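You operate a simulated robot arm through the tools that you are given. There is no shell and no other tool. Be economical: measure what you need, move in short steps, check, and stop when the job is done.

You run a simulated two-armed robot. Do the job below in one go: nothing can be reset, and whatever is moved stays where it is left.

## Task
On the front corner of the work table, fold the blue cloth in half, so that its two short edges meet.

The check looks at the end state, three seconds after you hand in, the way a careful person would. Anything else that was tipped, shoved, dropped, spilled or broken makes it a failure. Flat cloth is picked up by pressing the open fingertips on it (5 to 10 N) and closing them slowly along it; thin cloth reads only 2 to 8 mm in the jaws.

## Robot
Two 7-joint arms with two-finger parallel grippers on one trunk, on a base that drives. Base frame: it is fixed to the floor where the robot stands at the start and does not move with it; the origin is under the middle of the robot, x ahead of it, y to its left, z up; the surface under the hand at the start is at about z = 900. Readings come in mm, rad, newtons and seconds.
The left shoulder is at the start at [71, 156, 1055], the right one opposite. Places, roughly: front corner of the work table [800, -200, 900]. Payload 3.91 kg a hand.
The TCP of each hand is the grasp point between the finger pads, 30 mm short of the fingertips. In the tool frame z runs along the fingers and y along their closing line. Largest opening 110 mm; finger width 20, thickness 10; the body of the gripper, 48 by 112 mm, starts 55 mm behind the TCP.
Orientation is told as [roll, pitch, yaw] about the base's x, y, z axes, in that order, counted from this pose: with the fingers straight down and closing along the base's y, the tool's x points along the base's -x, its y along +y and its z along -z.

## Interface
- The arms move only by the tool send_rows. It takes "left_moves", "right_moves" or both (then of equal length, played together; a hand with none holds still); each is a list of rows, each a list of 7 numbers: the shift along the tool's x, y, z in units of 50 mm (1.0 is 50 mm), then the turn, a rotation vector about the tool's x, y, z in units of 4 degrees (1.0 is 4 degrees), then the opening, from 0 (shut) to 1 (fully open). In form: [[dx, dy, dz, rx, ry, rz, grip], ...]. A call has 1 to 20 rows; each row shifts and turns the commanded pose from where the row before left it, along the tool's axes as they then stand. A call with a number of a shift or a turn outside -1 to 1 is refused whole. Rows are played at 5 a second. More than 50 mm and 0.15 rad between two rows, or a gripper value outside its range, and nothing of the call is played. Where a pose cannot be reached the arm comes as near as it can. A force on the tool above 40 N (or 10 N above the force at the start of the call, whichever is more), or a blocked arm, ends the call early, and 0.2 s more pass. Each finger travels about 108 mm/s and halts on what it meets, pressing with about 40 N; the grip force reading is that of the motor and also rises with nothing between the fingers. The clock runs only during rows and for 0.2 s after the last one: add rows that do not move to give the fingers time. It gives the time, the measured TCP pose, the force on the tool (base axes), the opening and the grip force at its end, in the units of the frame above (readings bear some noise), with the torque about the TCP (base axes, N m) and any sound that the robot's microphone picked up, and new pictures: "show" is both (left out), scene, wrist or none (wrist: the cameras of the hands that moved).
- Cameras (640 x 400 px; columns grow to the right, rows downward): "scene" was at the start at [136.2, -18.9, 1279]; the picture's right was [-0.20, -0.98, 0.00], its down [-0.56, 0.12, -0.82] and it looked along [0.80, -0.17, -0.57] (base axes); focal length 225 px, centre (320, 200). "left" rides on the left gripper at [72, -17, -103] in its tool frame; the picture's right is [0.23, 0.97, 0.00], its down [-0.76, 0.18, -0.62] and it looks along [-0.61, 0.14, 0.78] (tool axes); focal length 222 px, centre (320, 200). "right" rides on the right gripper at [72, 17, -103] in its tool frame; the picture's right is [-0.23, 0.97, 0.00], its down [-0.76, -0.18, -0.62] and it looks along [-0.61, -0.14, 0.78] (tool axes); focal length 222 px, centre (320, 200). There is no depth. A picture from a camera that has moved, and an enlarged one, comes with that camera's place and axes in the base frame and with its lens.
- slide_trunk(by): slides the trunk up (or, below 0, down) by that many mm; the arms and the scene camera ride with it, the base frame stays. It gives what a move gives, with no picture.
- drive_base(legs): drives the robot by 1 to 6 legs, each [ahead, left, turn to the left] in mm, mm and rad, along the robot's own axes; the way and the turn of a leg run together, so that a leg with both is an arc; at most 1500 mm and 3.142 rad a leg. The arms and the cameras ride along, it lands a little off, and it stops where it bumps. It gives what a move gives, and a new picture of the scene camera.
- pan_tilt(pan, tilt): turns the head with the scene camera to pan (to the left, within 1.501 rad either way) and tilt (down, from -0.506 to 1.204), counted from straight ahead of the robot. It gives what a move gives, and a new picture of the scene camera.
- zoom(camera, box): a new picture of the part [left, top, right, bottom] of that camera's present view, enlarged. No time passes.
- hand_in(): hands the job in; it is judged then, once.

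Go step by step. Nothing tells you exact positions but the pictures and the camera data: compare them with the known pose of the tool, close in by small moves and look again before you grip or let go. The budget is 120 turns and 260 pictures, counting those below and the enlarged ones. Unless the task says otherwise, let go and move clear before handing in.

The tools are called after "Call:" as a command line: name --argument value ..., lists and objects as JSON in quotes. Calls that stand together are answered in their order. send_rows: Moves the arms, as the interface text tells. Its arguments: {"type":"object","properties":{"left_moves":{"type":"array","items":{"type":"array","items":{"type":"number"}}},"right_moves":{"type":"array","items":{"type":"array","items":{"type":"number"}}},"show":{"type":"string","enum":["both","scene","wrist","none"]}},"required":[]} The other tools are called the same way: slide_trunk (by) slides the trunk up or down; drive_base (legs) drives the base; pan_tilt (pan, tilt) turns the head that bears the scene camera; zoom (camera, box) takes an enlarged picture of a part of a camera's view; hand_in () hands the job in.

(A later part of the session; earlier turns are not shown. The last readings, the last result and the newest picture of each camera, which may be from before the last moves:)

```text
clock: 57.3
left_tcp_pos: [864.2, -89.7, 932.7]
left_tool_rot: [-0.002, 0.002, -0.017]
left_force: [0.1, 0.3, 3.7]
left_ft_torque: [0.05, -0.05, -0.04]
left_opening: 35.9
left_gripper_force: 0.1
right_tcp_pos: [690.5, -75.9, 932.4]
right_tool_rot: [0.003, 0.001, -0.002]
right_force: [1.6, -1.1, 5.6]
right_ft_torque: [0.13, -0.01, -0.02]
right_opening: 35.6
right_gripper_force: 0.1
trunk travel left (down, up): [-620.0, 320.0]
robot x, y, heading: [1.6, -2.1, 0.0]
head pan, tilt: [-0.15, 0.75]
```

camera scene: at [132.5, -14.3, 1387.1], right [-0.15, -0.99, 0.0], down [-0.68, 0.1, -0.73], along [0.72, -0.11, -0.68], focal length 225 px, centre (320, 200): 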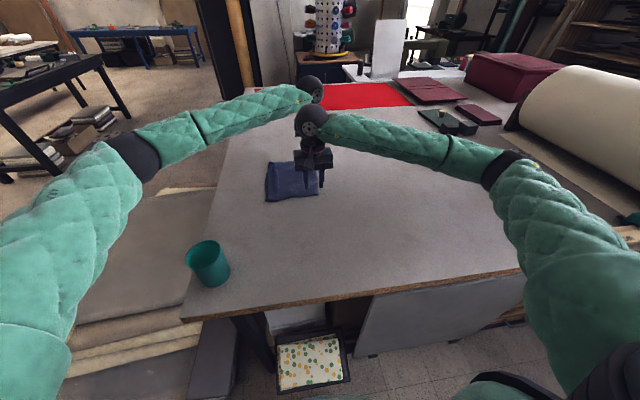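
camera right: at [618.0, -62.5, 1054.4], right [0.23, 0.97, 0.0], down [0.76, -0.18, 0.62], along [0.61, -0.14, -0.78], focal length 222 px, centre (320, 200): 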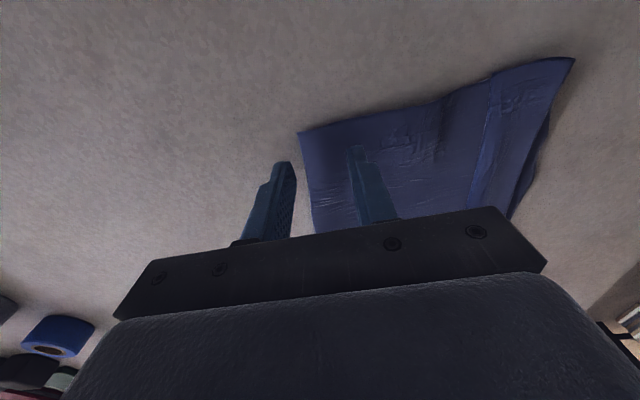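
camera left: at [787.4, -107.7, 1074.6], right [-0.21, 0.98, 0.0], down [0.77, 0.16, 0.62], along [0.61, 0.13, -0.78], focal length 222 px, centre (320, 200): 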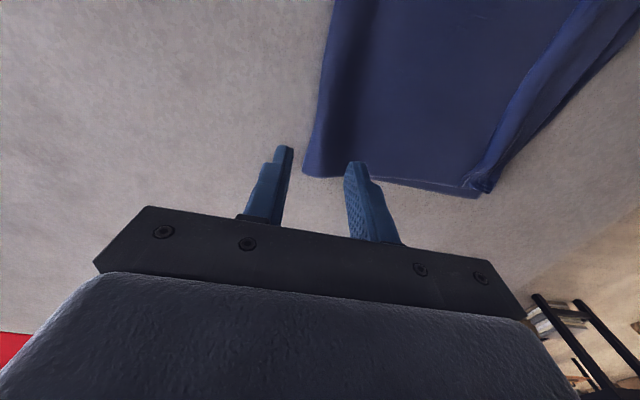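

Both press lightly, so I close both slowly.

Call:
send_rows --left_moves '[[0, 0, 0.01, 0, 0, 0, 0.3], [0, 0, 0, 0, 0, 0, 0.27], [0, 0, 0, 0, 0, 0, 0.24], [0, 0, 0, 0, 0, 0, 0.21], [0, 0, 0, 0, 0, 0, 0.18], [0, 0, 0, 0, 0, 0, 0.15], [0, 0, 0, 0, 0, 0, 0.12], [0, 0, 0, 0, 0, 0, 0.09], [0, 0, 0, 0, 0, 0, 0.06], [0, 0, 0, 0, 0, 0, 0.03], [0, 0, 0, 0, 0, 0, 0], [0, 0, 0, 0, 0, 0, 0], [0, 0, 0, 0, 0, 0, 0]]' --right_moves '[[0, 0, 0, 0, 0, 0, 0.3], [0, 0, 0, 0, 0, 0, 0.27], [0, 0, 0, 0, 0, 0, 0.24], [0, 0, 0, 0, 0, 0, 0.21], [0, 0, 0, 0, 0, 0, 0.18], [0, 0, 0, 0, 0, 0, 0.15], [0, 0, 0, 0, 0, 0, 0.12], [0, 0, 0, 0, 0, 0, 0.09], [0, 0, 0, 0, 0, 0, 0.06], [0, 0, 0, 0, 0, 0, 0.03], [0, 0, 0, 0, 0, 0, 0], [0, 0, 0, 0, 0, 0, 0], [0, 0, 0, 0, 0, 0, 0]]' --show "wrist"

Call:
zoom --camera "scene" --box '[240, 140, 360, 215]'

```text
clock: 60.1
left_tcp_pos: [861.7, -90.5, 932.1]
left_tool_rot: [-0.001, 0.0, -0.019]
left_force: [-3.0, -2.2, 9.8]
left_ft_torque: [-0.01, 0.04, -0.01]
left_opening: 2.1
left_gripper_force: 39.9
right_tcp_pos: [689.6, -75.9, 932.6]
right_tool_rot: [0.001, 0.0, -0.003]
right_force: [1.8, 0.4, 2.1]
right_ft_torque: [0.01, -0.05, -0.02]
right_opening: 3.8
right_gripper_force: 40.1
trunk travel left (down, up): [-620.0, 320.0]
robot x, y, heading: [0.4, -0.6, 0.0]
head pan, tilt: [-0.15, 0.75]
camera right: at [617.0, -61.3, 1036.3], right [0.23, 0.97, 0.0], down [0.76, -0.18, 0.62], along [0.61, -0.14, -0.78], focal length 222 px, centre (320, 200)
camera left: at [791.3, -105.8, 1035.0], right [-0.21, 0.98, 0.0], down [0.76, 0.17, 0.62], along [0.61, 0.13, -0.78], focal length 222 px, centre (320, 200)
```

right: 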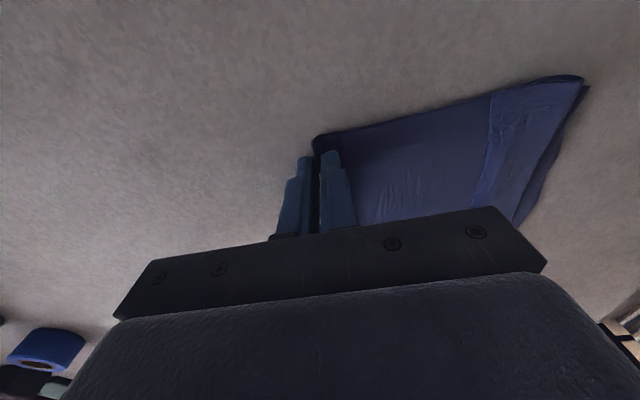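
left: 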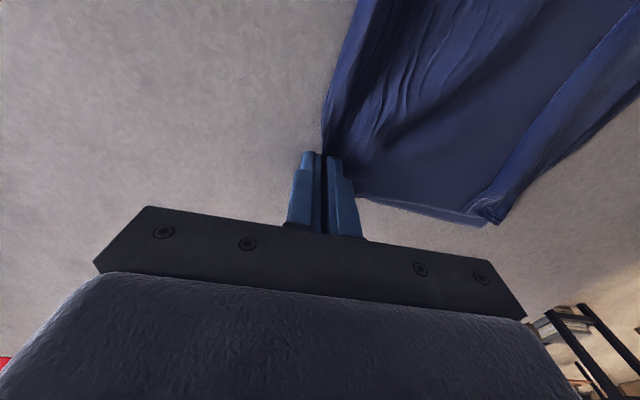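

```text
5.33 times, centred on (300, 178) of scene
camera zoom: at [130.8, -13.3, 1387.3], right [-0.15, -0.99, 0.0], down [-0.67, 0.1, -0.73], along [0.72, -0.11, -0.68], focal length 1202 px, centre (427, 320)
```

zoom: 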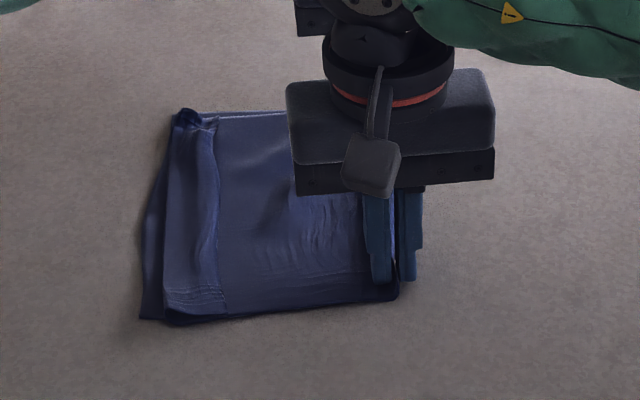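

Both ends of the fold are held (2.1 and 3.8 mm). I lift about 240 mm slowly so the cloth hangs from its fold.

Call:
send_rows --left_moves '[[0, 0.05, -0.24, 0, 0, 0, 0], [0, 0.05, -0.24, 0, 0, 0, 0], [0, 0.05, -0.24, 0, 0, 0, 0], [0, 0.05, -0.24, 0, 0, 0, 0], [0, 0.05, -0.24, 0, 0, 0, 0], [0, 0.05, -0.24, 0, 0, 0, 0], [0, 0.05, -0.24, 0, 0, 0, 0], [0, 0.05, -0.24, 0, 0, 0, 0], [0, 0.05, -0.24, 0, 0, 0, 0], [0, 0.05, -0.24, 0, 0, 0, 0], [0, 0.05, -0.24, 0, 0, 0, 0], [0, 0.05, -0.24, 0, 0, 0, 0], [0, 0.05, -0.24, 0, 0, 0, 0], [0, 0.05, -0.24, 0, 0, 0, 0], [0, 0.05, -0.24, 0, 0, 0, 0], [0, 0.05, -0.24, 0, 0, 0, 0], [0, 0.05, -0.24, 0, 0, 0, 0], [0, 0.05, -0.24, 0, 0, 0, 0], [0, 0.05, -0.24, 0, 0, 0, 0], [0, 0.05, -0.24, 0, 0, 0, 0]]' --right_moves '[[0, 0.05, -0.24, 0, 0, 0, 0], [0, 0.05, -0.24, 0, 0, 0, 0], [0, 0.05, -0.24, 0, 0, 0, 0], [0, 0.05, -0.24, 0, 0, 0, 0], [0, 0.05, -0.24, 0, 0, 0, 0], [0, 0.05, -0.24, 0, 0, 0, 0], [0, 0.05, -0.24, 0, 0, 0, 0], [0, 0.05, -0.24, 0, 0, 0, 0], [0, 0.05, -0.24, 0, 0, 0, 0], [0, 0.05, -0.24, 0, 0, 0, 0], [0, 0.05, -0.24, 0, 0, 0, 0], [0, 0.05, -0.24, 0, 0, 0, 0], [0, 0.05, -0.24, 0, 0, 0, 0], [0, 0.05, -0.24, 0, 0, 0, 0], [0, 0.05, -0.24, 0, 0, 0, 0], [0, 0.05, -0.24, 0, 0, 0, 0], [0, 0.05, -0.24, 0, 0, 0, 0], [0, 0.05, -0.24, 0, 0, 0, 0], [0, 0.05, -0.24, 0, 0, 0, 0], [0, 0.05, -0.24, 0, 0, 0, 0]]' --show "both"

Call:
zoom --camera "scene" --box '[210, 60, 390, 220]'

```text
clock: 64.3
left_tcp_pos: [864.6, -40.2, 1171.6]
left_tool_rot: [-0.002, -0.002, -0.018]
left_force: [-1.1, 0.7, 0.2]
left_ft_torque: [-0.01, 0.02, -0.03]
left_opening: 2.1
left_gripper_force: 40.4
right_tcp_pos: [690.4, -26.8, 1173.3]
right_tool_rot: [-0.001, 0.002, -0.001]
right_force: [1.2, -0.8, -0.2]
right_ft_torque: [-0.02, -0.01, 0.01]
right_opening: 4.0
right_gripper_force: 40.0
trunk travel left (down, up): [-620.0, 320.0]
robot x, y, heading: [1.0, 1.8, 0.002]
head pan, tilt: [-0.15, 0.75]
camera scene: at [131.7, -13.0, 1387.1], right [-0.15, -0.99, 0.0], down [-0.67, 0.1, -0.73], along [0.72, -0.11, -0.68], focal length 225 px, centre (320, 200)
camera right: at [617.3, -11.5, 1276.0], right [0.23, 0.97, 0.0], down [0.76, -0.18, 0.62], along [0.61, -0.14, -0.78], focal length 222 px, centre (320, 200)
camera left: at [793.2, -54.6, 1274.4], right [-0.21, 0.98, 0.0], down [0.76, 0.17, 0.62], along [0.61, 0.13, -0.78], focal length 222 px, centre (320, 200)
```

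scene: 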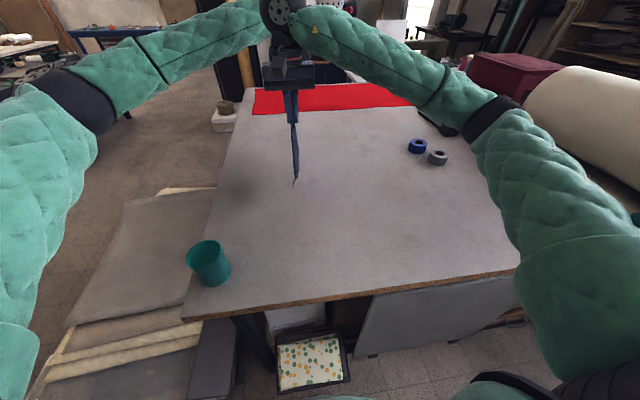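
right: 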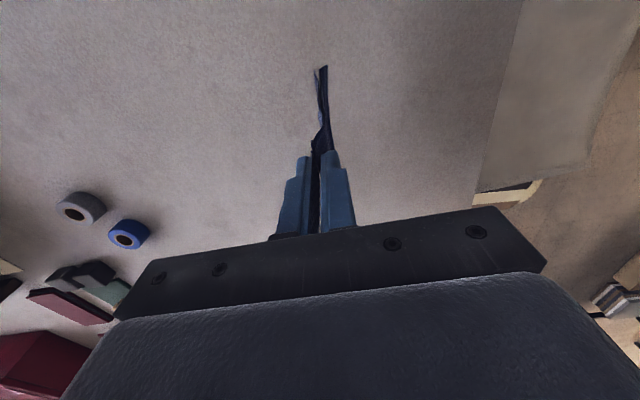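
left: 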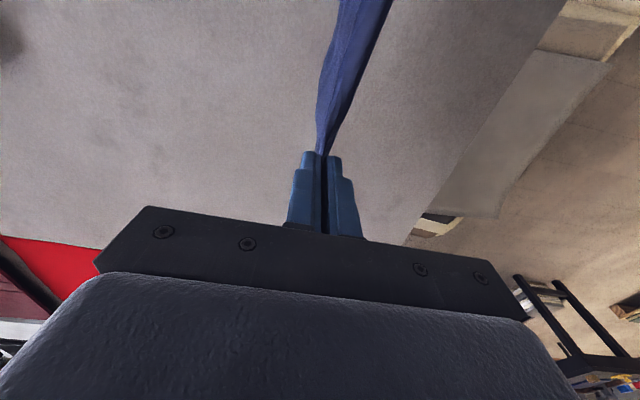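

```text
2.50 times, centred on (300, 140) of scene
camera zoom: at [131.7, -13.0, 1387.1], right [-0.15, -0.99, 0.0], down [-0.67, 0.1, -0.73], along [0.72, -0.11, -0.68], focal length 564 px, centre (370, 350)
```

zoom: 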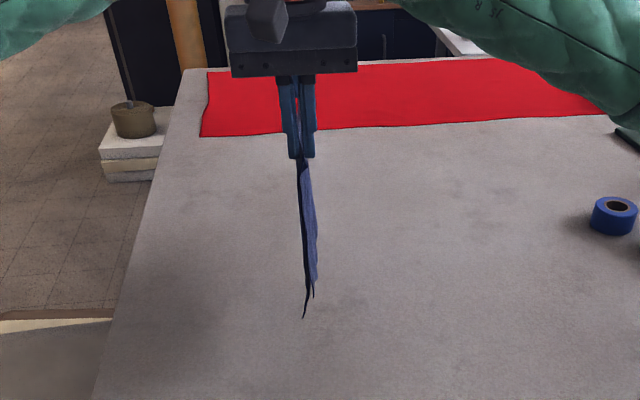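

The cloth hangs from its fold with both halves together. I'll check how well the lower edges line up.

Call:
zoom --camera "scene" --box '[275, 115, 315, 195]'

Call:
zoom --camera "right" --box '[280, 50, 360, 170]'

Call:
zoom --camera "left" --box '[280, 0, 420, 170]'

```text
5.00 times, centred on (295, 155) of scene
camera zoom: at [131.7, -13.0, 1387.1], right [-0.15, -0.99, 0.0], down [-0.67, 0.1, -0.73], along [0.72, -0.11, -0.68], focal length 1127 px, centre (445, 425)
```

zoom: 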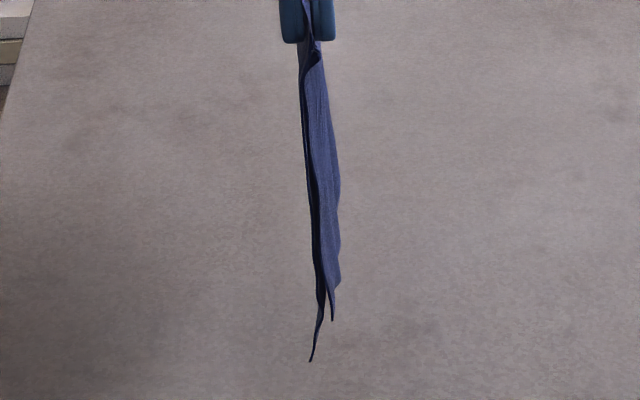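

```text
3.33 times, centred on (320, 110) of right
camera zoom: at [617.3, -11.5, 1276.0], right [0.23, 0.97, 0.0], down [0.76, -0.18, 0.62], along [0.61, -0.14, -0.78], focal length 740 px, centre (320, 500)
```

zoom: 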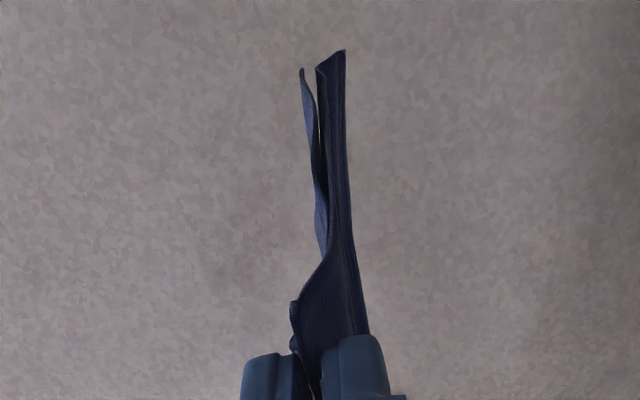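

```text
2.35 times, centred on (350, 85) of left
camera zoom: at [793.2, -54.6, 1274.4], right [-0.21, 0.98, 0.0], down [0.76, 0.17, 0.62], along [0.61, 0.13, -0.78], focal length 523 px, centre (249, 471)
```

zoom: 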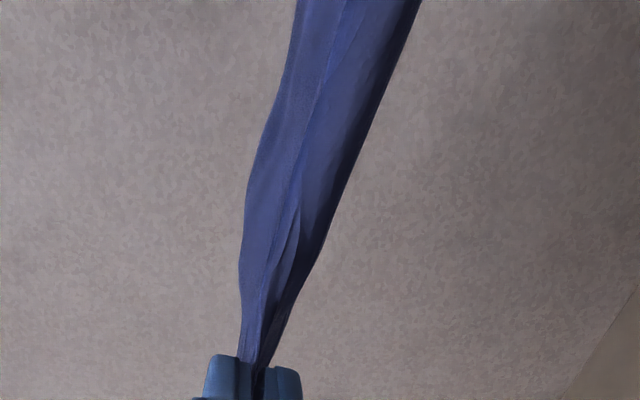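

The left-side layer hangs about 30 mm longer than the other, so the grip is about 15 mm off the true middle. I'll lay it down with edges to the left and the fold to the right, then re-grip about 15 mm further into the long layer and lift again.

Call:
send_rows --left_moves '[[0, 0, 0.15, 0, 0, 0, 0], [0, 0, 0.15, 0, 0, 0, 0], [0, 0, 0.15, 0, 0, 0, 0], [0, 0, 0.15, 0, 0, 0, 0], [0, 0, 0.15, 0, 0, 0, 0], [0, 0, 0.1, 0, 0, 0, 0]]' --right_moves '[[0, 0, 0.15, 0, 0, 0, 0], [0, 0, 0.15, 0, 0, 0, 0], [0, 0, 0.15, 0, 0, 0, 0], [0, 0, 0.15, 0, 0, 0, 0], [0, 0, 0.15, 0, 0, 0, 0], [0, 0, 0.1, 0, 0, 0, 0]]' --show "none"

Call:
send_rows --left_moves '[[0, -0.304, 0.022, 0, 0, 0, 0], [0, -0.304, 0.022, 0, 0, 0, 0], [0, -0.298, 0.068, 0, 0, 0, 0], [0, -0.298, 0.068, 0, 0, 0, 0], [0, -0.283, 0.111, 0, 0, 0, 0], [0, -0.283, 0.111, 0, 0, 0, 0], [0, -0.261, 0.151, 0, 0, 0, 0], [0, -0.261, 0.151, 0, 0, 0, 0], [0, -0.232, 0.188, 0, 0, 0, 0], [0, -0.232, 0.188, 0, 0, 0, 0], [0, -0.199, 0.22, 0, 0, 0, 0], [0, -0.199, 0.22, 0, 0, 0, 0], [0, -0.16, 0.248, 0, 0, 0, 0], [0, -0.16, 0.248, 0, 0, 0, 0], [0, -0.117, 0.268, 0, 0, 0, 0], [0, -0.117, 0.268, 0, 0, 0, 0], [0, -0.072, 0.28, 0, 0, 0, 0], [0, -0.072, 0.28, 0, 0, 0, 0]]' --right_moves '[[0, -0.304, 0.022, 0, 0, 0, 0], [0, -0.304, 0.022, 0, 0, 0, 0], [0, -0.298, 0.068, 0, 0, 0, 0], [0, -0.298, 0.068, 0, 0, 0, 0], [0, -0.283, 0.111, 0, 0, 0, 0], [0, -0.283, 0.111, 0, 0, 0, 0], [0, -0.261, 0.151, 0, 0, 0, 0], [0, -0.261, 0.151, 0, 0, 0, 0], [0, -0.232, 0.188, 0, 0, 0, 0], [0, -0.232, 0.188, 0, 0, 0, 0], [0, -0.199, 0.22, 0, 0, 0, 0], [0, -0.199, 0.22, 0, 0, 0, 0], [0, -0.16, 0.248, 0, 0, 0, 0], [0, -0.16, 0.248, 0, 0, 0, 0], [0, -0.117, 0.268, 0, 0, 0, 0], [0, -0.117, 0.268, 0, 0, 0, 0], [0, -0.072, 0.28, 0, 0, 0, 0], [0, -0.072, 0.28, 0, 0, 0, 0]]' --show "both"

Call:
zoom --camera "scene" --box '[230, 110, 390, 220]'

```text
clock: 65.7
left_tcp_pos: [864.8, -38.9, 1128.5]
left_tool_rot: [-0.001, 0.002, -0.016]
left_force: [0.1, -0.1, 0.7]
left_ft_torque: [0.0, 0.04, -0.03]
left_opening: 2.3
left_gripper_force: 39.9
right_tcp_pos: [691.7, -27.3, 1129.2]
right_tool_rot: [0.001, -0.001, -0.003]
right_force: [0.8, -0.1, -0.1]
right_ft_torque: [-0.04, -0.05, -0.06]
right_opening: 3.7
right_gripper_force: 39.8
trunk travel left (down, up): [-620.0, 320.0]
robot x, y, heading: [-0.5, 1.6, -0.002]
head pan, tilt: [-0.15, 0.75]
```

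```text
clock: 69.5
left_tcp_pos: [862.7, -233.3, 973.5]
left_tool_rot: [-0.001, 0.0, -0.018]
left_force: [0.2, -0.7, 0.4]
left_ft_torque: [-0.01, -0.02, 0.0]
left_opening: 2.1
left_gripper_force: 40.0
right_tcp_pos: [690.0, -219.6, 972.6]
right_tool_rot: [-0.003, 0.001, -0.003]
right_force: [0.0, -0.3, 0.4]
right_ft_torque: [-0.01, 0.03, -0.03]
right_opening: 3.6
right_gripper_force: 39.5
trunk travel left (down, up): [-620.0, 320.0]
robot x, y, heading: [2.0, 1.5, 0.003]
head pan, tilt: [-0.15, 0.75]
camera scene: at [132.3, -14.0, 1387.1], right [-0.15, -0.99, 0.0], down [-0.68, 0.1, -0.73], along [0.72, -0.11, -0.68], focal length 225 px, centre (320, 200)
camera right: at [617.8, -204.9, 1077.3], right [0.23, 0.97, 0.0], down [0.76, -0.18, 0.62], along [0.61, -0.14, -0.78], focal length 222 px, centre (320, 200)
camera left: at [789.5, -249.2, 1076.1], right [-0.21, 0.98, 0.0], down [0.76, 0.17, 0.62], along [0.61, 0.13, -0.78], focal length 222 px, centre (320, 200)
```

scene: 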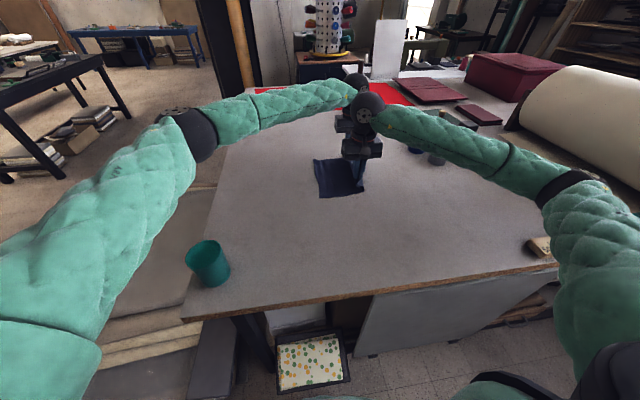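
right: 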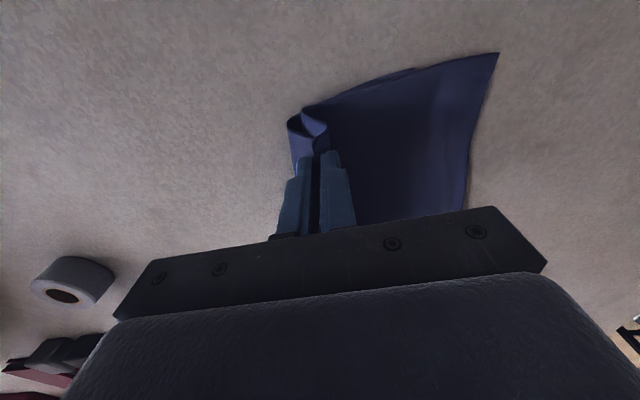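
left: 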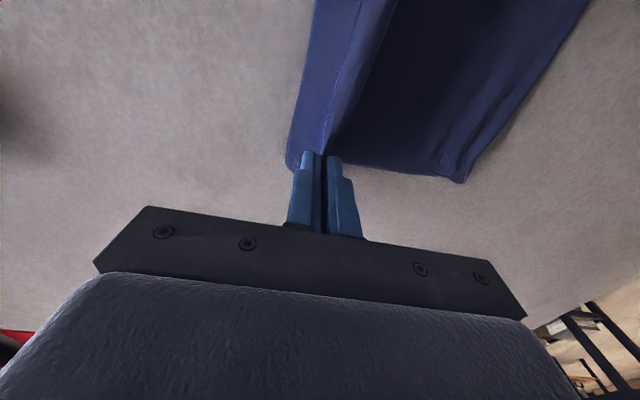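

```text
3.64 times, centred on (310, 165) of scene
camera zoom: at [132.3, -14.0, 1387.1], right [-0.15, -0.99, 0.0], down [-0.68, 0.1, -0.73], along [0.72, -0.11, -0.68], focal length 820 px, centre (356, 327)
```

zoom: 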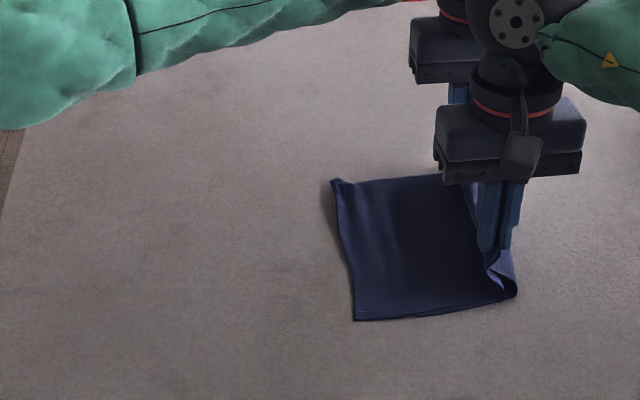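

The cloth is laid but has some slack, since its edges slid to y≈−93. I pull the hands about 55 mm further right to straighten it before lowering.

Call:
send_rows --left_moves '[[0, -0.13, 0, 0, -1, 0, 0], [0, -0.13, 0, 0, -1, 0, 0], [0, -0.13, 0, 0, -1, 0, 0], [0, -0.13, 0, 0, -1, 0, 0], [0, -0.13, 0, 0, 0, 0, 0], [0, -0.13, 0, 0, 0, 0, 0], [0, -0.13, 0, 0, 0, 0, 0], [0, -0.13, 0, 0, 0, 0, 0], [0.055, 0, 0.19, 0, 0, 0, 0], [0.055, 0, 0.19, 0, 0, 0, 0]]' --right_moves '[[0, -0.13, 0, 0, 0, 0, 0], [0, -0.13, 0, 0, 0, 0, 0], [0, -0.13, 0, 0, 0, 0, 0], [0, -0.13, 0, 0, 0, 0, 0], [0, -0.13, 0, 0, 0, 0, 0], [0, -0.13, 0, 0, 0, 0, 0], [0, -0.13, 0, 0, 0, 0, 0], [0, -0.13, 0, 0, 0, 0, 0], [0, 0, 0.2, 0, 0, 0, 0], [0, 0, 0.2, 0, 0, 0, 0]]' --show "both"

Call:
zoom --camera "scene" --box '[250, 120, 410, 220]'

```text
clock: 71.7
left_tcp_pos: [861.1, -284.7, 953.0]
left_tool_rot: [-0.002, -0.278, -0.016]
left_force: [-2.9, -0.2, 0.4]
left_ft_torque: [0.05, 0.08, 0.0]
left_opening: 2.0
left_gripper_force: 39.6
right_tcp_pos: [691.8, -272.4, 953.9]
right_tool_rot: [0.0, 0.001, -0.002]
right_force: [3.4, -0.4, -0.5]
right_ft_torque: [0.0, -0.06, -0.05]
right_opening: 3.8
right_gripper_force: 39.8
trunk travel left (down, up): [-620.0, 320.0]
robot x, y, heading: [-0.9, 2.5, -0.002]
head pan, tilt: [-0.15, 0.75]
camera scene: at [132.0, -13.9, 1387.2], right [-0.15, -0.99, 0.0], down [-0.67, 0.1, -0.73], along [0.72, -0.11, -0.68], focal length 225 px, centre (320, 200)
camera right: at [617.8, -256.8, 1058.0], right [0.23, 0.97, 0.0], down [0.76, -0.18, 0.62], along [0.61, -0.14, -0.78], focal length 222 px, centre (320, 200)
camera left: at [762.5, -300.8, 1032.5], right [-0.2, 0.98, -0.06], down [0.56, 0.17, 0.81], along [0.8, 0.13, -0.58], focal length 222 px, centre (320, 200)
```

scene: 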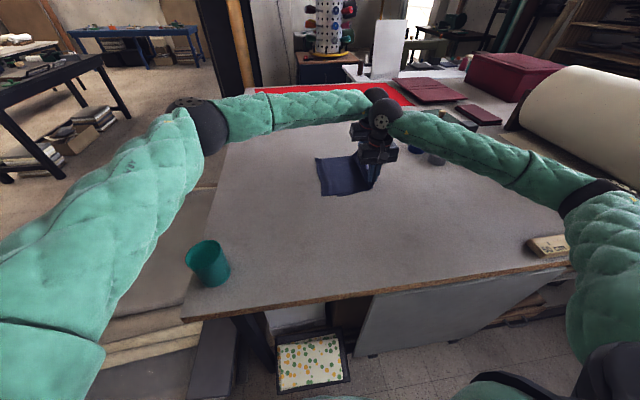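
right: 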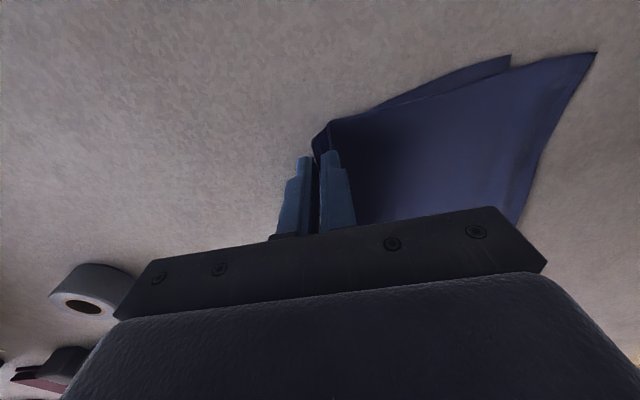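
left: 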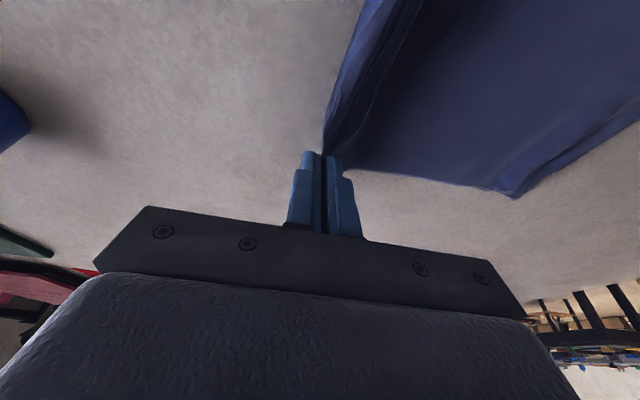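

```text
4.00 times, centred on (330, 170) of scene
camera zoom: at [132.0, -13.9, 1387.2], right [-0.15, -0.99, 0.0], down [-0.67, 0.1, -0.73], along [0.72, -0.11, -0.68], focal length 902 px, centre (280, 320)
```

zoom: 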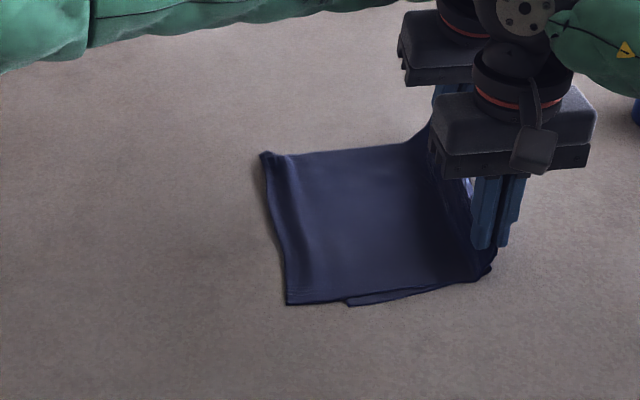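

The near side shows the top layer overhanging the bottom by about 50 mm. I lower, release and look at both sides before re-gripping.

Call:
send_rows --left_moves '[[0.055, -0.05, 0.15, 0, 0, 0, 0], [0.03, -0.05, 0.12, 0, 0, 0, 0], [0, 0, 0, 0, 0, 0, 0.08], [0, 0, 0, 0, 0, 0, 0.16], [0, 0, 0, 0, 0, 0, 0.24], [0, 0, 0, 0, 0, 0, 0.32], [-0.15, 0, -0.5, 0, 0, 0, 0.32], [-0.2, 0, -0.7, 0, 0, 0, 0.32], [-0.2, 0.3, -0.7, 0, 0, 0, 0.32], [0, 0.9, 0, 0, 0, 0, 0.32], [0, 0.9, 0, 0, 0, 0, 0.32], [0, 0.9, 0, 0, 0, 0, 0.32], [0, 0.9, 0, 0, 0, 0, 0.32]]' --right_moves '[[0, -0.05, 0.17, 0, 0, 0, 0], [0, -0.05, 0.15, 0, 0, 0, 0], [0, 0, 0, 0, 0, 0, 0.08], [0, 0, 0, 0, 0, 0, 0.16], [0, 0, 0, 0, 0, 0, 0.24], [0, 0, 0, 0, 0, 0, 0.32], [0, 0, -0.5, 0, 0, 0, 0.32], [0, 0, -0.7, 0, 0, 0, 0.32], [0, -0.3, -0.7, 0, 0, 0, 0.32], [0, -0.9, 0, 0, 0, 0, 0.32], [0, -0.9, 0, 0, 0, 0, 0.32], [0, 0, 0, 0, 0, 0, 0.32], [0, 0, 0, 0, 0, 0, 0.32]]' --show "both"

Call:
zoom --camera "scene" --box '[290, 130, 410, 210]'

```text
clock: 73.7
left_tcp_pos: [857.8, -284.8, 1021.8]
left_tool_rot: [-0.008, -0.278, -0.014]
left_force: [5.0, -5.4, -1.1]
left_ft_torque: [0.46, 0.36, 0.75]
left_opening: 35.2
left_gripper_force: 0.0
right_tcp_pos: [687.5, -278.2, 1015.3]
right_tool_rot: [0.004, 0.002, 0.013]
right_force: [-5.4, 5.2, 1.3]
right_ft_torque: [-0.5, -0.55, 0.2]
right_opening: 35.1
right_gripper_force: 0.0
trunk travel left (down, up): [-620.0, 320.0]
robot x, y, heading: [0.4, 2.2, -0.006]
head pan, tilt: [-0.15, 0.75]
stopped in row 9 (left hand): the force on the tool passed its limit at 69 N (the readings are from after the stop); the commanded pose is now the measured one
camera scene: at [131.0, -12.8, 1387.2], right [-0.15, -0.99, 0.0], down [-0.67, 0.1, -0.73], along [0.72, -0.11, -0.68], focal length 225 px, centre (320, 200)
camera right: at [614.4, -264.5, 1120.2], right [0.21, 0.98, 0.0], down [0.76, -0.17, 0.62], along [0.61, -0.13, -0.78], focal length 222 px, centre (320, 200)
camera left: at [760.2, -299.9, 1099.6], right [-0.2, 0.98, -0.07], down [0.56, 0.17, 0.81], along [0.8, 0.13, -0.59], focal length 222 px, centre (320, 200)
```

scene: 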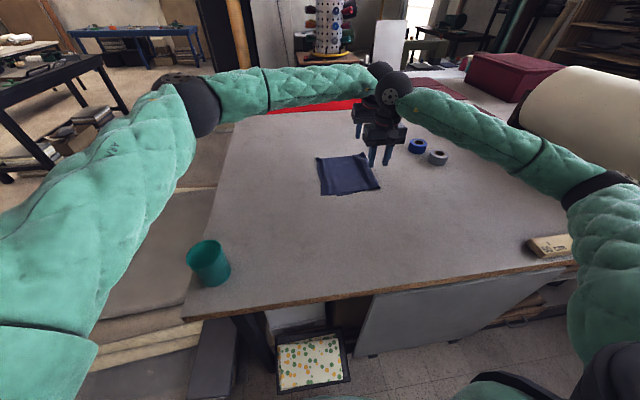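
right: 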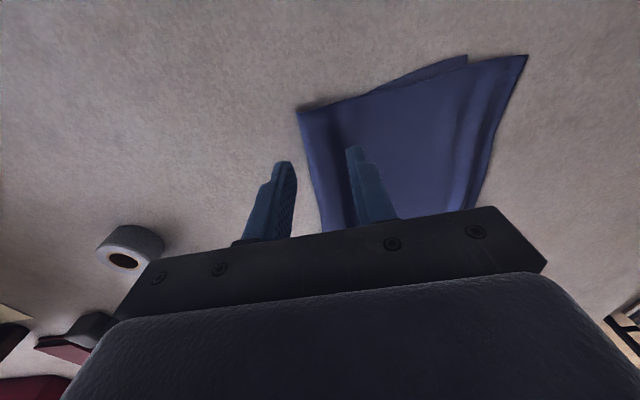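
left: 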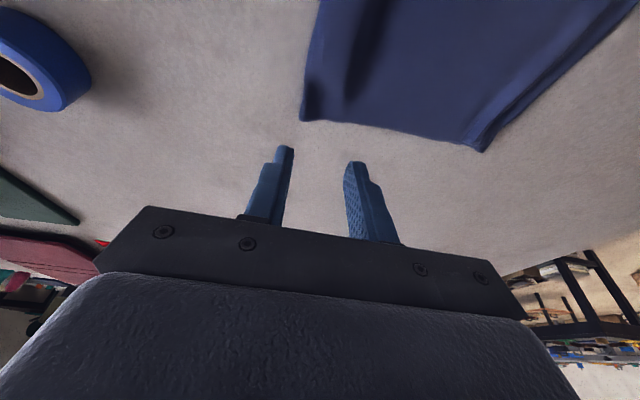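

```text
5.00 times, centred on (350, 170) of scene
camera zoom: at [131.0, -12.8, 1387.2], right [-0.15, -0.99, 0.0], down [-0.67, 0.1, -0.73], along [0.72, -0.11, -0.68], focal length 1127 px, centre (170, 350)
```

zoom: 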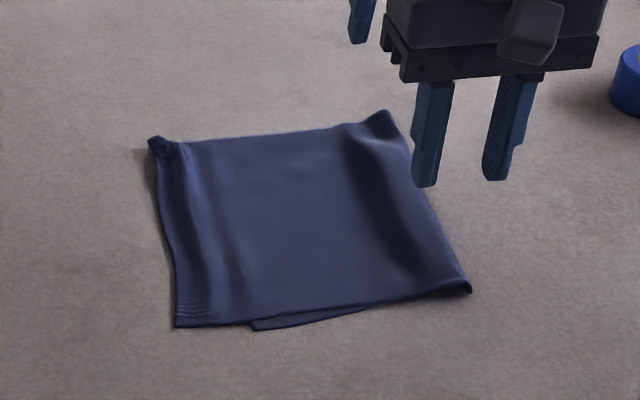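

The wrists touched while lifting, though the cloth is released and nothing else was touched. I separate the hands, left to the left and right to the right, then look.

Call:
send_rows --left_moves '[[0, 0.4, 0, 0, 0, 0, 0.32], [0, 0.8, 0, 0, 0, 0, 0.32], [0, 0.9, 0, 0, 0, 0, 0.32], [0, 0.9, 0, 0, 0, 0, 0.32], [0, 0.9, 0, 0, 1, 0, 0.32], [0, 0.9, 0, 0, 1, 0, 0.32], [0, 0.9, 0, 0, 1, 0, 0.32], [0, 0.5, 0, 0, 1, 0, 0.32]]' --right_moves '[[0.2, 0, 0, 0, 0, 0, 0.32], [0, -0.4, -0.3, 0, 0, 0, 0.32], [0, -0.8, 0, 0, 0, 0, 0.32], [0, -0.8, 0, 0, 0, 0, 0.32], [0, -0.8, 0, 0, 0, 0, 0.32], [0, 0, 0, 0, 0, 0, 0.32], [0, 0, 0, 0, 0, 0, 0.32], [0, 0, 0, 0, 0, 0, 0.32]]' --show "both"

Call:
zoom --camera "scene" --box '[300, 140, 400, 210]'

```text
clock: 74.0
left_tcp_pos: [856.6, -279.1, 1021.2]
left_tool_rot: [-0.011, -0.279, -0.014]
left_force: [0.4, -0.4, 0.3]
left_ft_torque: [0.03, 0.02, 0.02]
left_opening: 35.0
left_gripper_force: 0.1
right_tcp_pos: [681.9, -274.2, 1016.6]
right_tool_rot: [0.006, 0.001, 0.021]
right_force: [0.5, 0.9, 0.0]
right_ft_torque: [-0.06, -0.01, 0.02]
right_opening: 35.2
right_gripper_force: 0.1
trunk travel left (down, up): [-620.0, 320.0]
robot x, y, heading: [1.3, -0.7, 0.0]
head pan, tilt: [-0.15, 0.75]
stopped in row 1 (left hand): the force on the tool passed its limit at 50 N (the readings are from after the stop); the commanded pose is now the measured one
camera scene: at [131.2, -12.3, 1387.2], right [-0.15, -0.99, 0.0], down [-0.67, 0.1, -0.73], along [0.72, -0.11, -0.68], focal length 225 px, centre (320, 200)
camera right: at [608.9, -261.6, 1119.9], right [0.21, 0.98, 0.01], down [0.77, -0.17, 0.62], along [0.61, -0.12, -0.78], focal length 222 px, centre (320, 200)
camera left: at [757.9, -293.9, 1100.0], right [-0.2, 0.98, -0.07], down [0.56, 0.18, 0.81], along [0.8, 0.12, -0.59], focal length 222 px, centre (320, 200)
```

scene: 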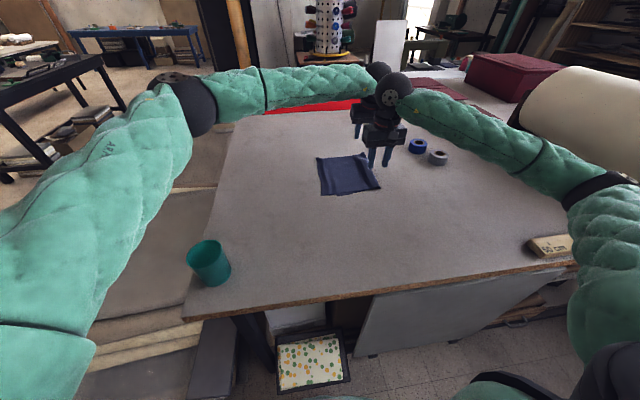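
right: 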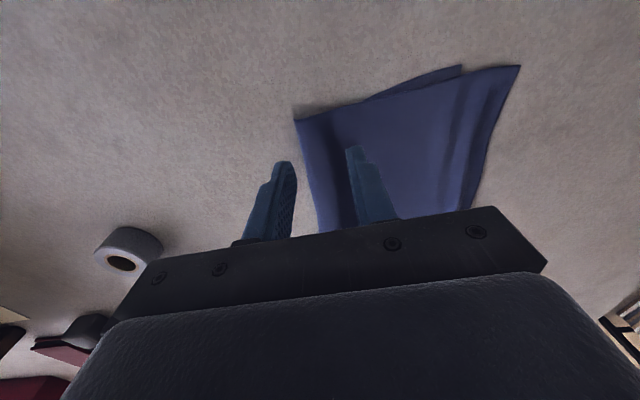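
left: 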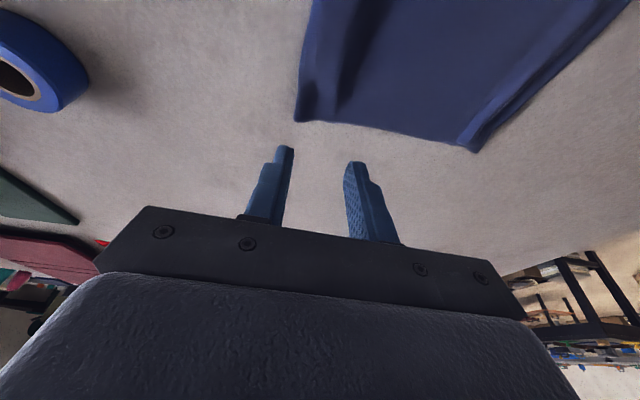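

```text
5.71 times, centred on (350, 175) of scene
camera zoom: at [131.2, -12.3, 1387.2], right [-0.15, -0.99, 0.0], down [-0.67, 0.1, -0.73], along [0.72, -0.11, -0.68], focal length 1288 px, centre (149, 343)
```

zoom: 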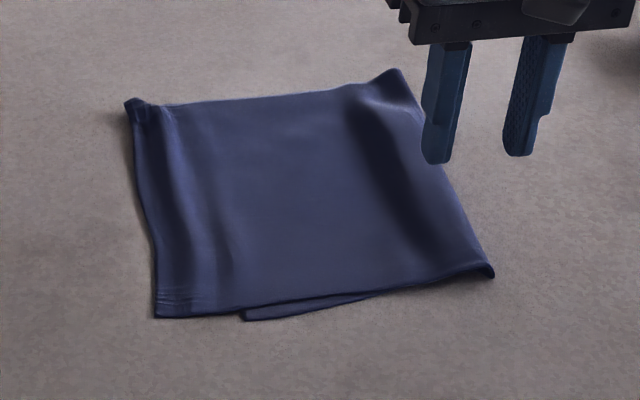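

The two wrist balls are touching along x. I back the right hand toward the robot first, alone.

Call:
send_rows --right_moves '[[0.4, -0.05, 0, 0, 0, 0, 0.32], [0.5, -0.1, 0, 0, 0, 0, 0.32], [0.5, -0.5, 0, 0, 0, 0, 0.32], [0, -0.8, 0, 0, 0, 0, 0.32], [0, -0.8, 0, 0, 0, 0, 0.32]]' --show "none"

Call:
send_rows --left_moves '[[0, 0.4, 0, 0, 0, 0, 0.32], [0, 0.8, 0, 0, 0, 0, 0.32], [0, 0.9, 0, 0, 0, 0, 0.32], [0, 0.9, 0, 0, 0, 0, 0.32], [0, 0.9, 0, 0, 1, 0, 0.32], [0, 0.9, 0, 0, 1, 0, 0.32], [0, 0.9, 0, 0, 1, 0, 0.32], [0, 0.5, 0, 0, 1, 0, 0.32]]' --show "both"

Call:
zoom --camera "left" --box '[0, 0, 320, 200]'

Call:
zoom --camera "scene" --box '[300, 140, 400, 210]'

```text
clock: 75.2
left_tcp_pos: [855.1, -279.7, 1020.9]
left_tool_rot: [-0.01, -0.279, -0.014]
left_force: [0.1, 0.2, 0.5]
left_ft_torque: [-0.01, -0.04, 0.01]
left_opening: 35.4
left_gripper_force: 0.2
right_tcp_pos: [615.5, -390.9, 1015.5]
right_tool_rot: [0.006, 0.0, 0.02]
right_force: [-0.7, -1.0, -0.4]
right_ft_torque: [0.0, 0.0, 0.0]
right_opening: 35.3
right_gripper_force: 0.1
trunk travel left (down, up): [-620.0, 320.0]
robot x, y, heading: [-4.5, -0.5, 0.001]
head pan, tilt: [-0.15, 0.75]
```

```text
clock: 77.0
left_tcp_pos: [861.3, 30.9, 1017.1]
left_tool_rot: [-0.011, 0.0, -0.019]
left_force: [0.1, 0.7, -0.5]
left_ft_torque: [0.0, 0.03, -0.01]
left_opening: 35.2
left_gripper_force: 0.1
right_tcp_pos: [616.5, -389.6, 1014.7]
right_tool_rot: [0.006, 0.002, 0.021]
right_force: [-0.1, 0.7, -0.2]
right_ft_torque: [0.0, -0.03, 0.01]
right_opening: 35.2
right_gripper_force: 0.1
trunk travel left (down, up): [-620.0, 320.0]
robot x, y, heading: [0.3, 0.6, 0.002]
head pan, tilt: [-0.15, 0.75]
camera scene: at [132.1, -13.2, 1387.1], right [-0.15, -0.99, 0.0], down [-0.67, 0.1, -0.73], along [0.72, -0.11, -0.68], focal length 225 px, centre (320, 200)
camera left: at [789.2, 15.4, 1120.7], right [-0.21, 0.98, -0.01], down [0.77, 0.17, 0.62], along [0.61, 0.12, -0.78], focal length 222 px, centre (320, 200)
```

scene: 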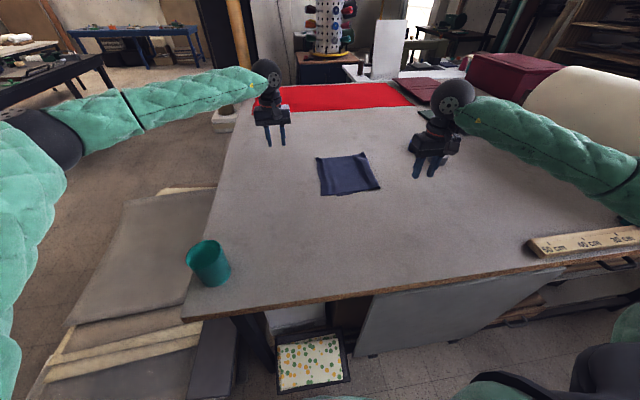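
left: 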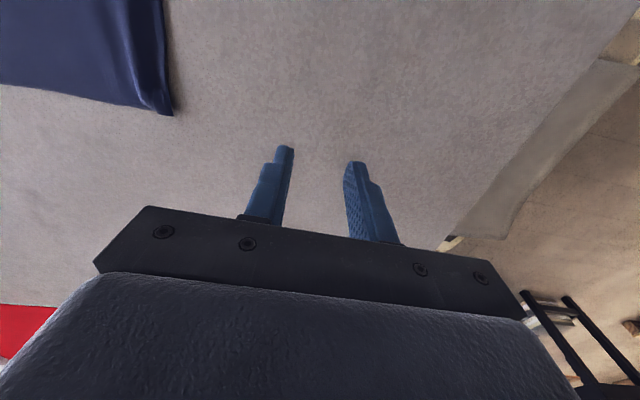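

```text
2.00 times, centred on (160, 100) of left
camera zoom: at [789.2, 15.4, 1120.7], right [-0.21, 0.98, -0.01], down [0.77, 0.17, 0.62], along [0.61, 0.12, -0.78], focal length 444 px, centre (640, 400)
```

zoom: 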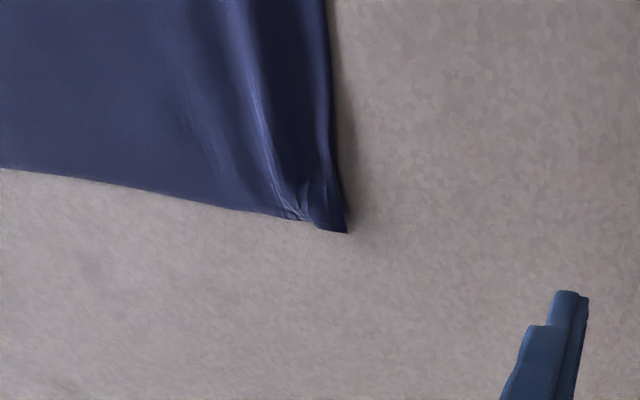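

```text
5.71 times, centred on (350, 175) of scene
camera zoom: at [132.1, -13.2, 1387.1], right [-0.15, -0.99, 0.0], down [-0.67, 0.1, -0.73], along [0.72, -0.11, -0.68], focal length 1288 px, centre (149, 343)
```

zoom: 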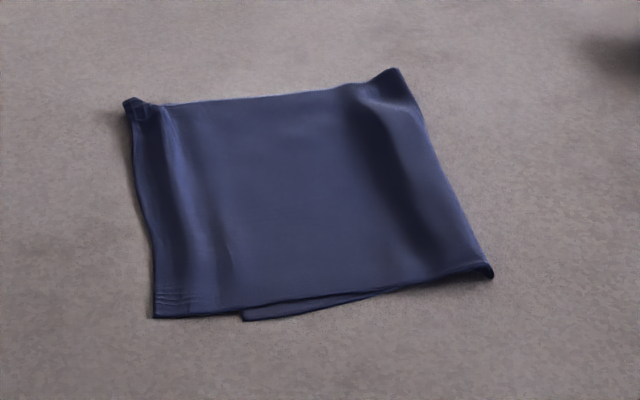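

The fold now lies at y≈−302, with the top layer overhanging the left by about 50 mm near and probably less far. I'll re-pinch about 17–20 mm inside the fold on the top layer, using less pitch on the left hand so the wrists stay clear.

Call:
send_rows --left_moves '[[0, -0.79, 0, 0, -1, 0, 0.255], [0, -0.79, 0, 0, -1, 0, 0.255], [0, -0.79, 0, 0, 0, 0, 0.255], [0, -0.79, 0, 0, 0, 0, 0.255], [0, -0.79, 0, 0, 0, 0, 0.255], [0, -0.79, 0, 0, 0, 0, 0.255], [0, -0.79, 0, 0, 0, 0, 0.255], [0, -0.79, 0, 0, 0, 0, 0.255], [0.09, 0, 0.65, 0, 0, 0, 0.255], [0.09, 0, 0.6, 0, 0, 0, 0.255]]' --right_moves '[[0, 0, 0, 0, 0, 0, 0.255], [0, 0, 0, 0, 0, 0, 0.255], [0, 0, 0, 0, 0, 0, 0.255], [-0.35, 0.54, 0, 0, 0, 0, 0.255], [-0.36, 0.54, 0, 0, 0, 0, 0.255], [-0.36, 0.54, 0, 0, 0, 0, 0.255], [-0.36, 0.54, 0, 0, 0, 0, 0.255], [0, 0, 0.5, 0, 0, 0, 0.255], [0, 0, 0.5, 0, 0, 0, 0.255], [0, 0, 0.3, 0, 0, 0, 0.255]]' --show "both"

Call:
zoom --camera "right" --box '[160, 60, 480, 260]'

Call:
zoom --camera "left" --box '[160, 60, 480, 260]'

```text
clock: 79.2
left_tcp_pos: [856.4, -288.9, 956.8]
left_tool_rot: [-0.009, -0.139, -0.016]
left_force: [-1.0, -0.4, -0.3]
left_ft_torque: [0.06, 0.02, 0.02]
left_opening: 28.1
left_gripper_force: 0.1
right_tcp_pos: [684.1, -280.2, 950.8]
right_tool_rot: [0.008, 0.0, 0.019]
right_force: [-0.1, 0.3, -0.2]
right_ft_torque: [0.04, -0.03, 0.02]
right_opening: 28.1
right_gripper_force: 0.3
trunk travel left (down, up): [-620.0, 320.0]
robot x, y, heading: [-1.5, 0.2, -0.002]
head pan, tilt: [-0.15, 0.75]
camera scene: at [131.8, -14.9, 1387.2], right [-0.15, -0.99, 0.0], down [-0.67, 0.1, -0.73], along [0.72, -0.11, -0.68], focal length 225 px, centre (320, 200)
camera right: at [611.2, -267.0, 1054.6], right [0.21, 0.98, 0.01], down [0.77, -0.17, 0.62], along [0.61, -0.12, -0.78], focal length 222 px, centre (320, 200)
camera left: at [770.1, -303.5, 1048.7], right [-0.21, 0.98, -0.04], down [0.67, 0.17, 0.72], along [0.71, 0.12, -0.69], focal length 222 px, centre (320, 200)
```

scene: 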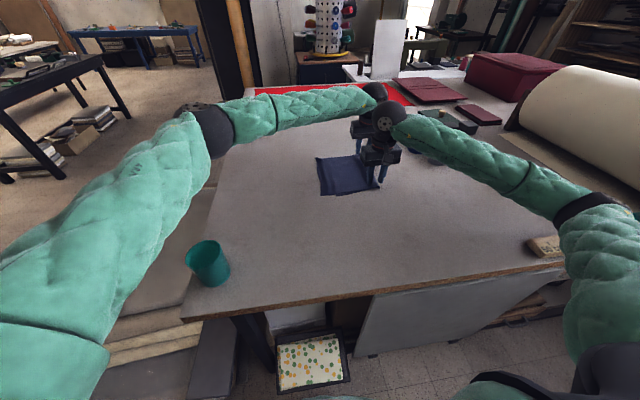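
right: 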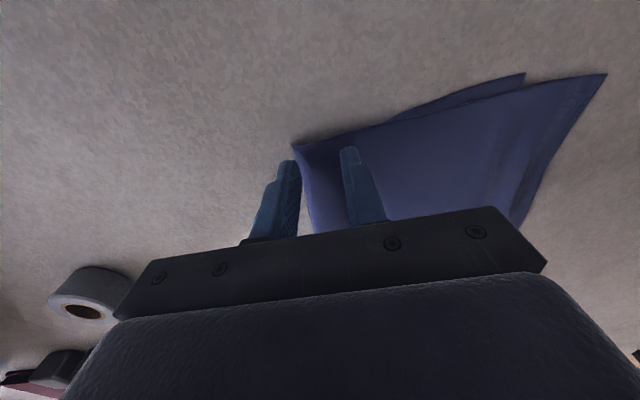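
left: 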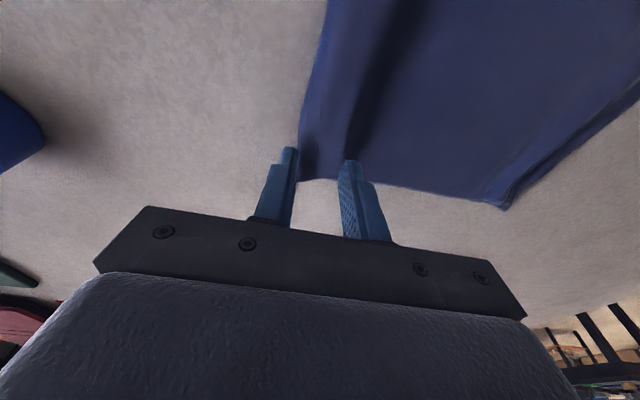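

```text
2.00 times, centred on (320, 160) of right
camera zoom: at [611.2, -267.0, 1054.6], right [0.21, 0.98, 0.01], down [0.77, -0.17, 0.62], along [0.61, -0.12, -0.78], focal length 444 px, centre (320, 280)
```

zoom: 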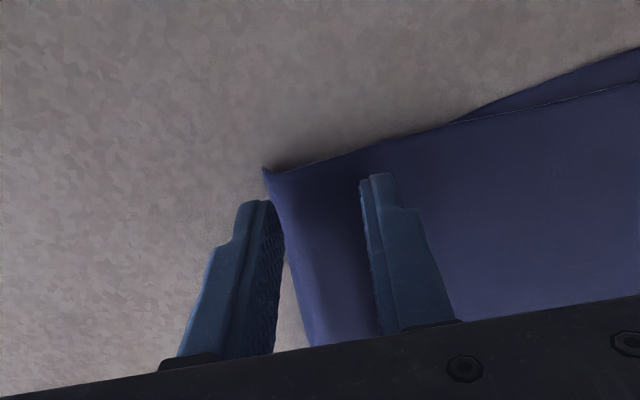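

```text
2.00 times, centred on (320, 160) of left
camera zoom: at [770.1, -303.5, 1048.7], right [-0.21, 0.98, -0.04], down [0.67, 0.17, 0.72], along [0.71, 0.12, -0.69], focal length 444 px, centre (320, 280)
```

zoom: 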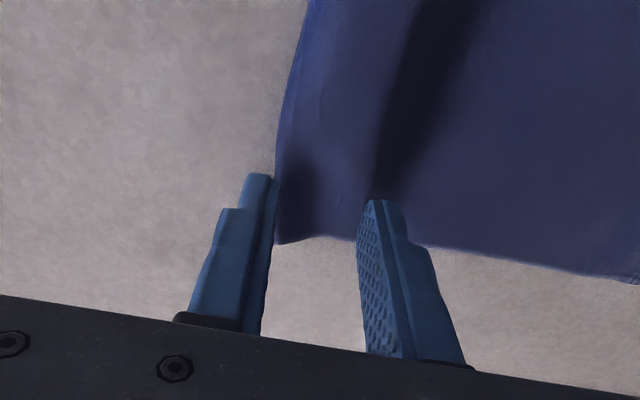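

Right placement is good, and the left needs to move about 5 mm inward. I lower both to contact.

Call:
send_rows --left_moves '[[0.03, 0.1, 0.22, 0, 0, 0, 0.255], [0.03, 0, 0.2, 0, 0, 0, 0.255], [0, 0, 0.04, 0, 0, 0, 0.255], [0, 0, 0, 0, 0, 0, 0.255]]' --right_moves '[[0, 0, 0.2, 0, 0, 0, 0.255], [0, 0, 0.12, 0, 0, 0, 0.255], [0, 0, 0.04, 0, 0, 0, 0.255], [0, 0, 0, 0, 0, 0, 0.255]]' --show "none"

```text
clock: 80.2
left_tcp_pos: [856.6, -281.4, 932.6]
left_tool_rot: [-0.009, -0.14, -0.015]
left_force: [0.5, -0.5, 1.3]
left_ft_torque: [0.02, -0.01, -0.01]
left_opening: 27.9
left_gripper_force: 0.0
right_tcp_pos: [684.5, -279.2, 933.4]
right_tool_rot: [0.006, 0.0, 0.021]
right_force: [0.0, -0.3, 1.8]
right_ft_torque: [0.0, -0.01, 0.0]
right_opening: 27.8
right_gripper_force: 0.0
trunk travel left (down, up): [-620.0, 320.0]
robot x, y, heading: [-2.0, -2.8, 0.004]
head pan, tilt: [-0.15, 0.75]
```

Call:
send_rows --left_moves '[[0, 0, 0.035, 0, 0, 0, 0.255], [0, 0, 0, 0, 0, 0, 0.255]]' --right_moves '[[0, 0, 0.035, 0, 0, 0, 0.255], [0, 0, 0, 0, 0, 0, 0.255]]' --show "none"

```text
clock: 80.8
left_tcp_pos: [854.9, -282.0, 932.2]
left_tool_rot: [-0.011, -0.141, -0.017]
left_force: [0.5, -0.9, 3.8]
left_ft_torque: [0.02, 0.02, 0.02]
left_opening: 28.2
left_gripper_force: 0.4
right_tcp_pos: [684.0, -278.7, 930.9]
right_tool_rot: [0.007, -0.003, 0.02]
right_force: [2.6, -1.1, 13.3]
right_ft_torque: [-0.09, -0.06, -0.02]
right_opening: 28.0
right_gripper_force: 0.1
trunk travel left (down, up): [-620.0, 320.0]
robot x, y, heading: [-0.0, -3.7, -0.004]
head pan, tilt: [-0.15, 0.75]
```

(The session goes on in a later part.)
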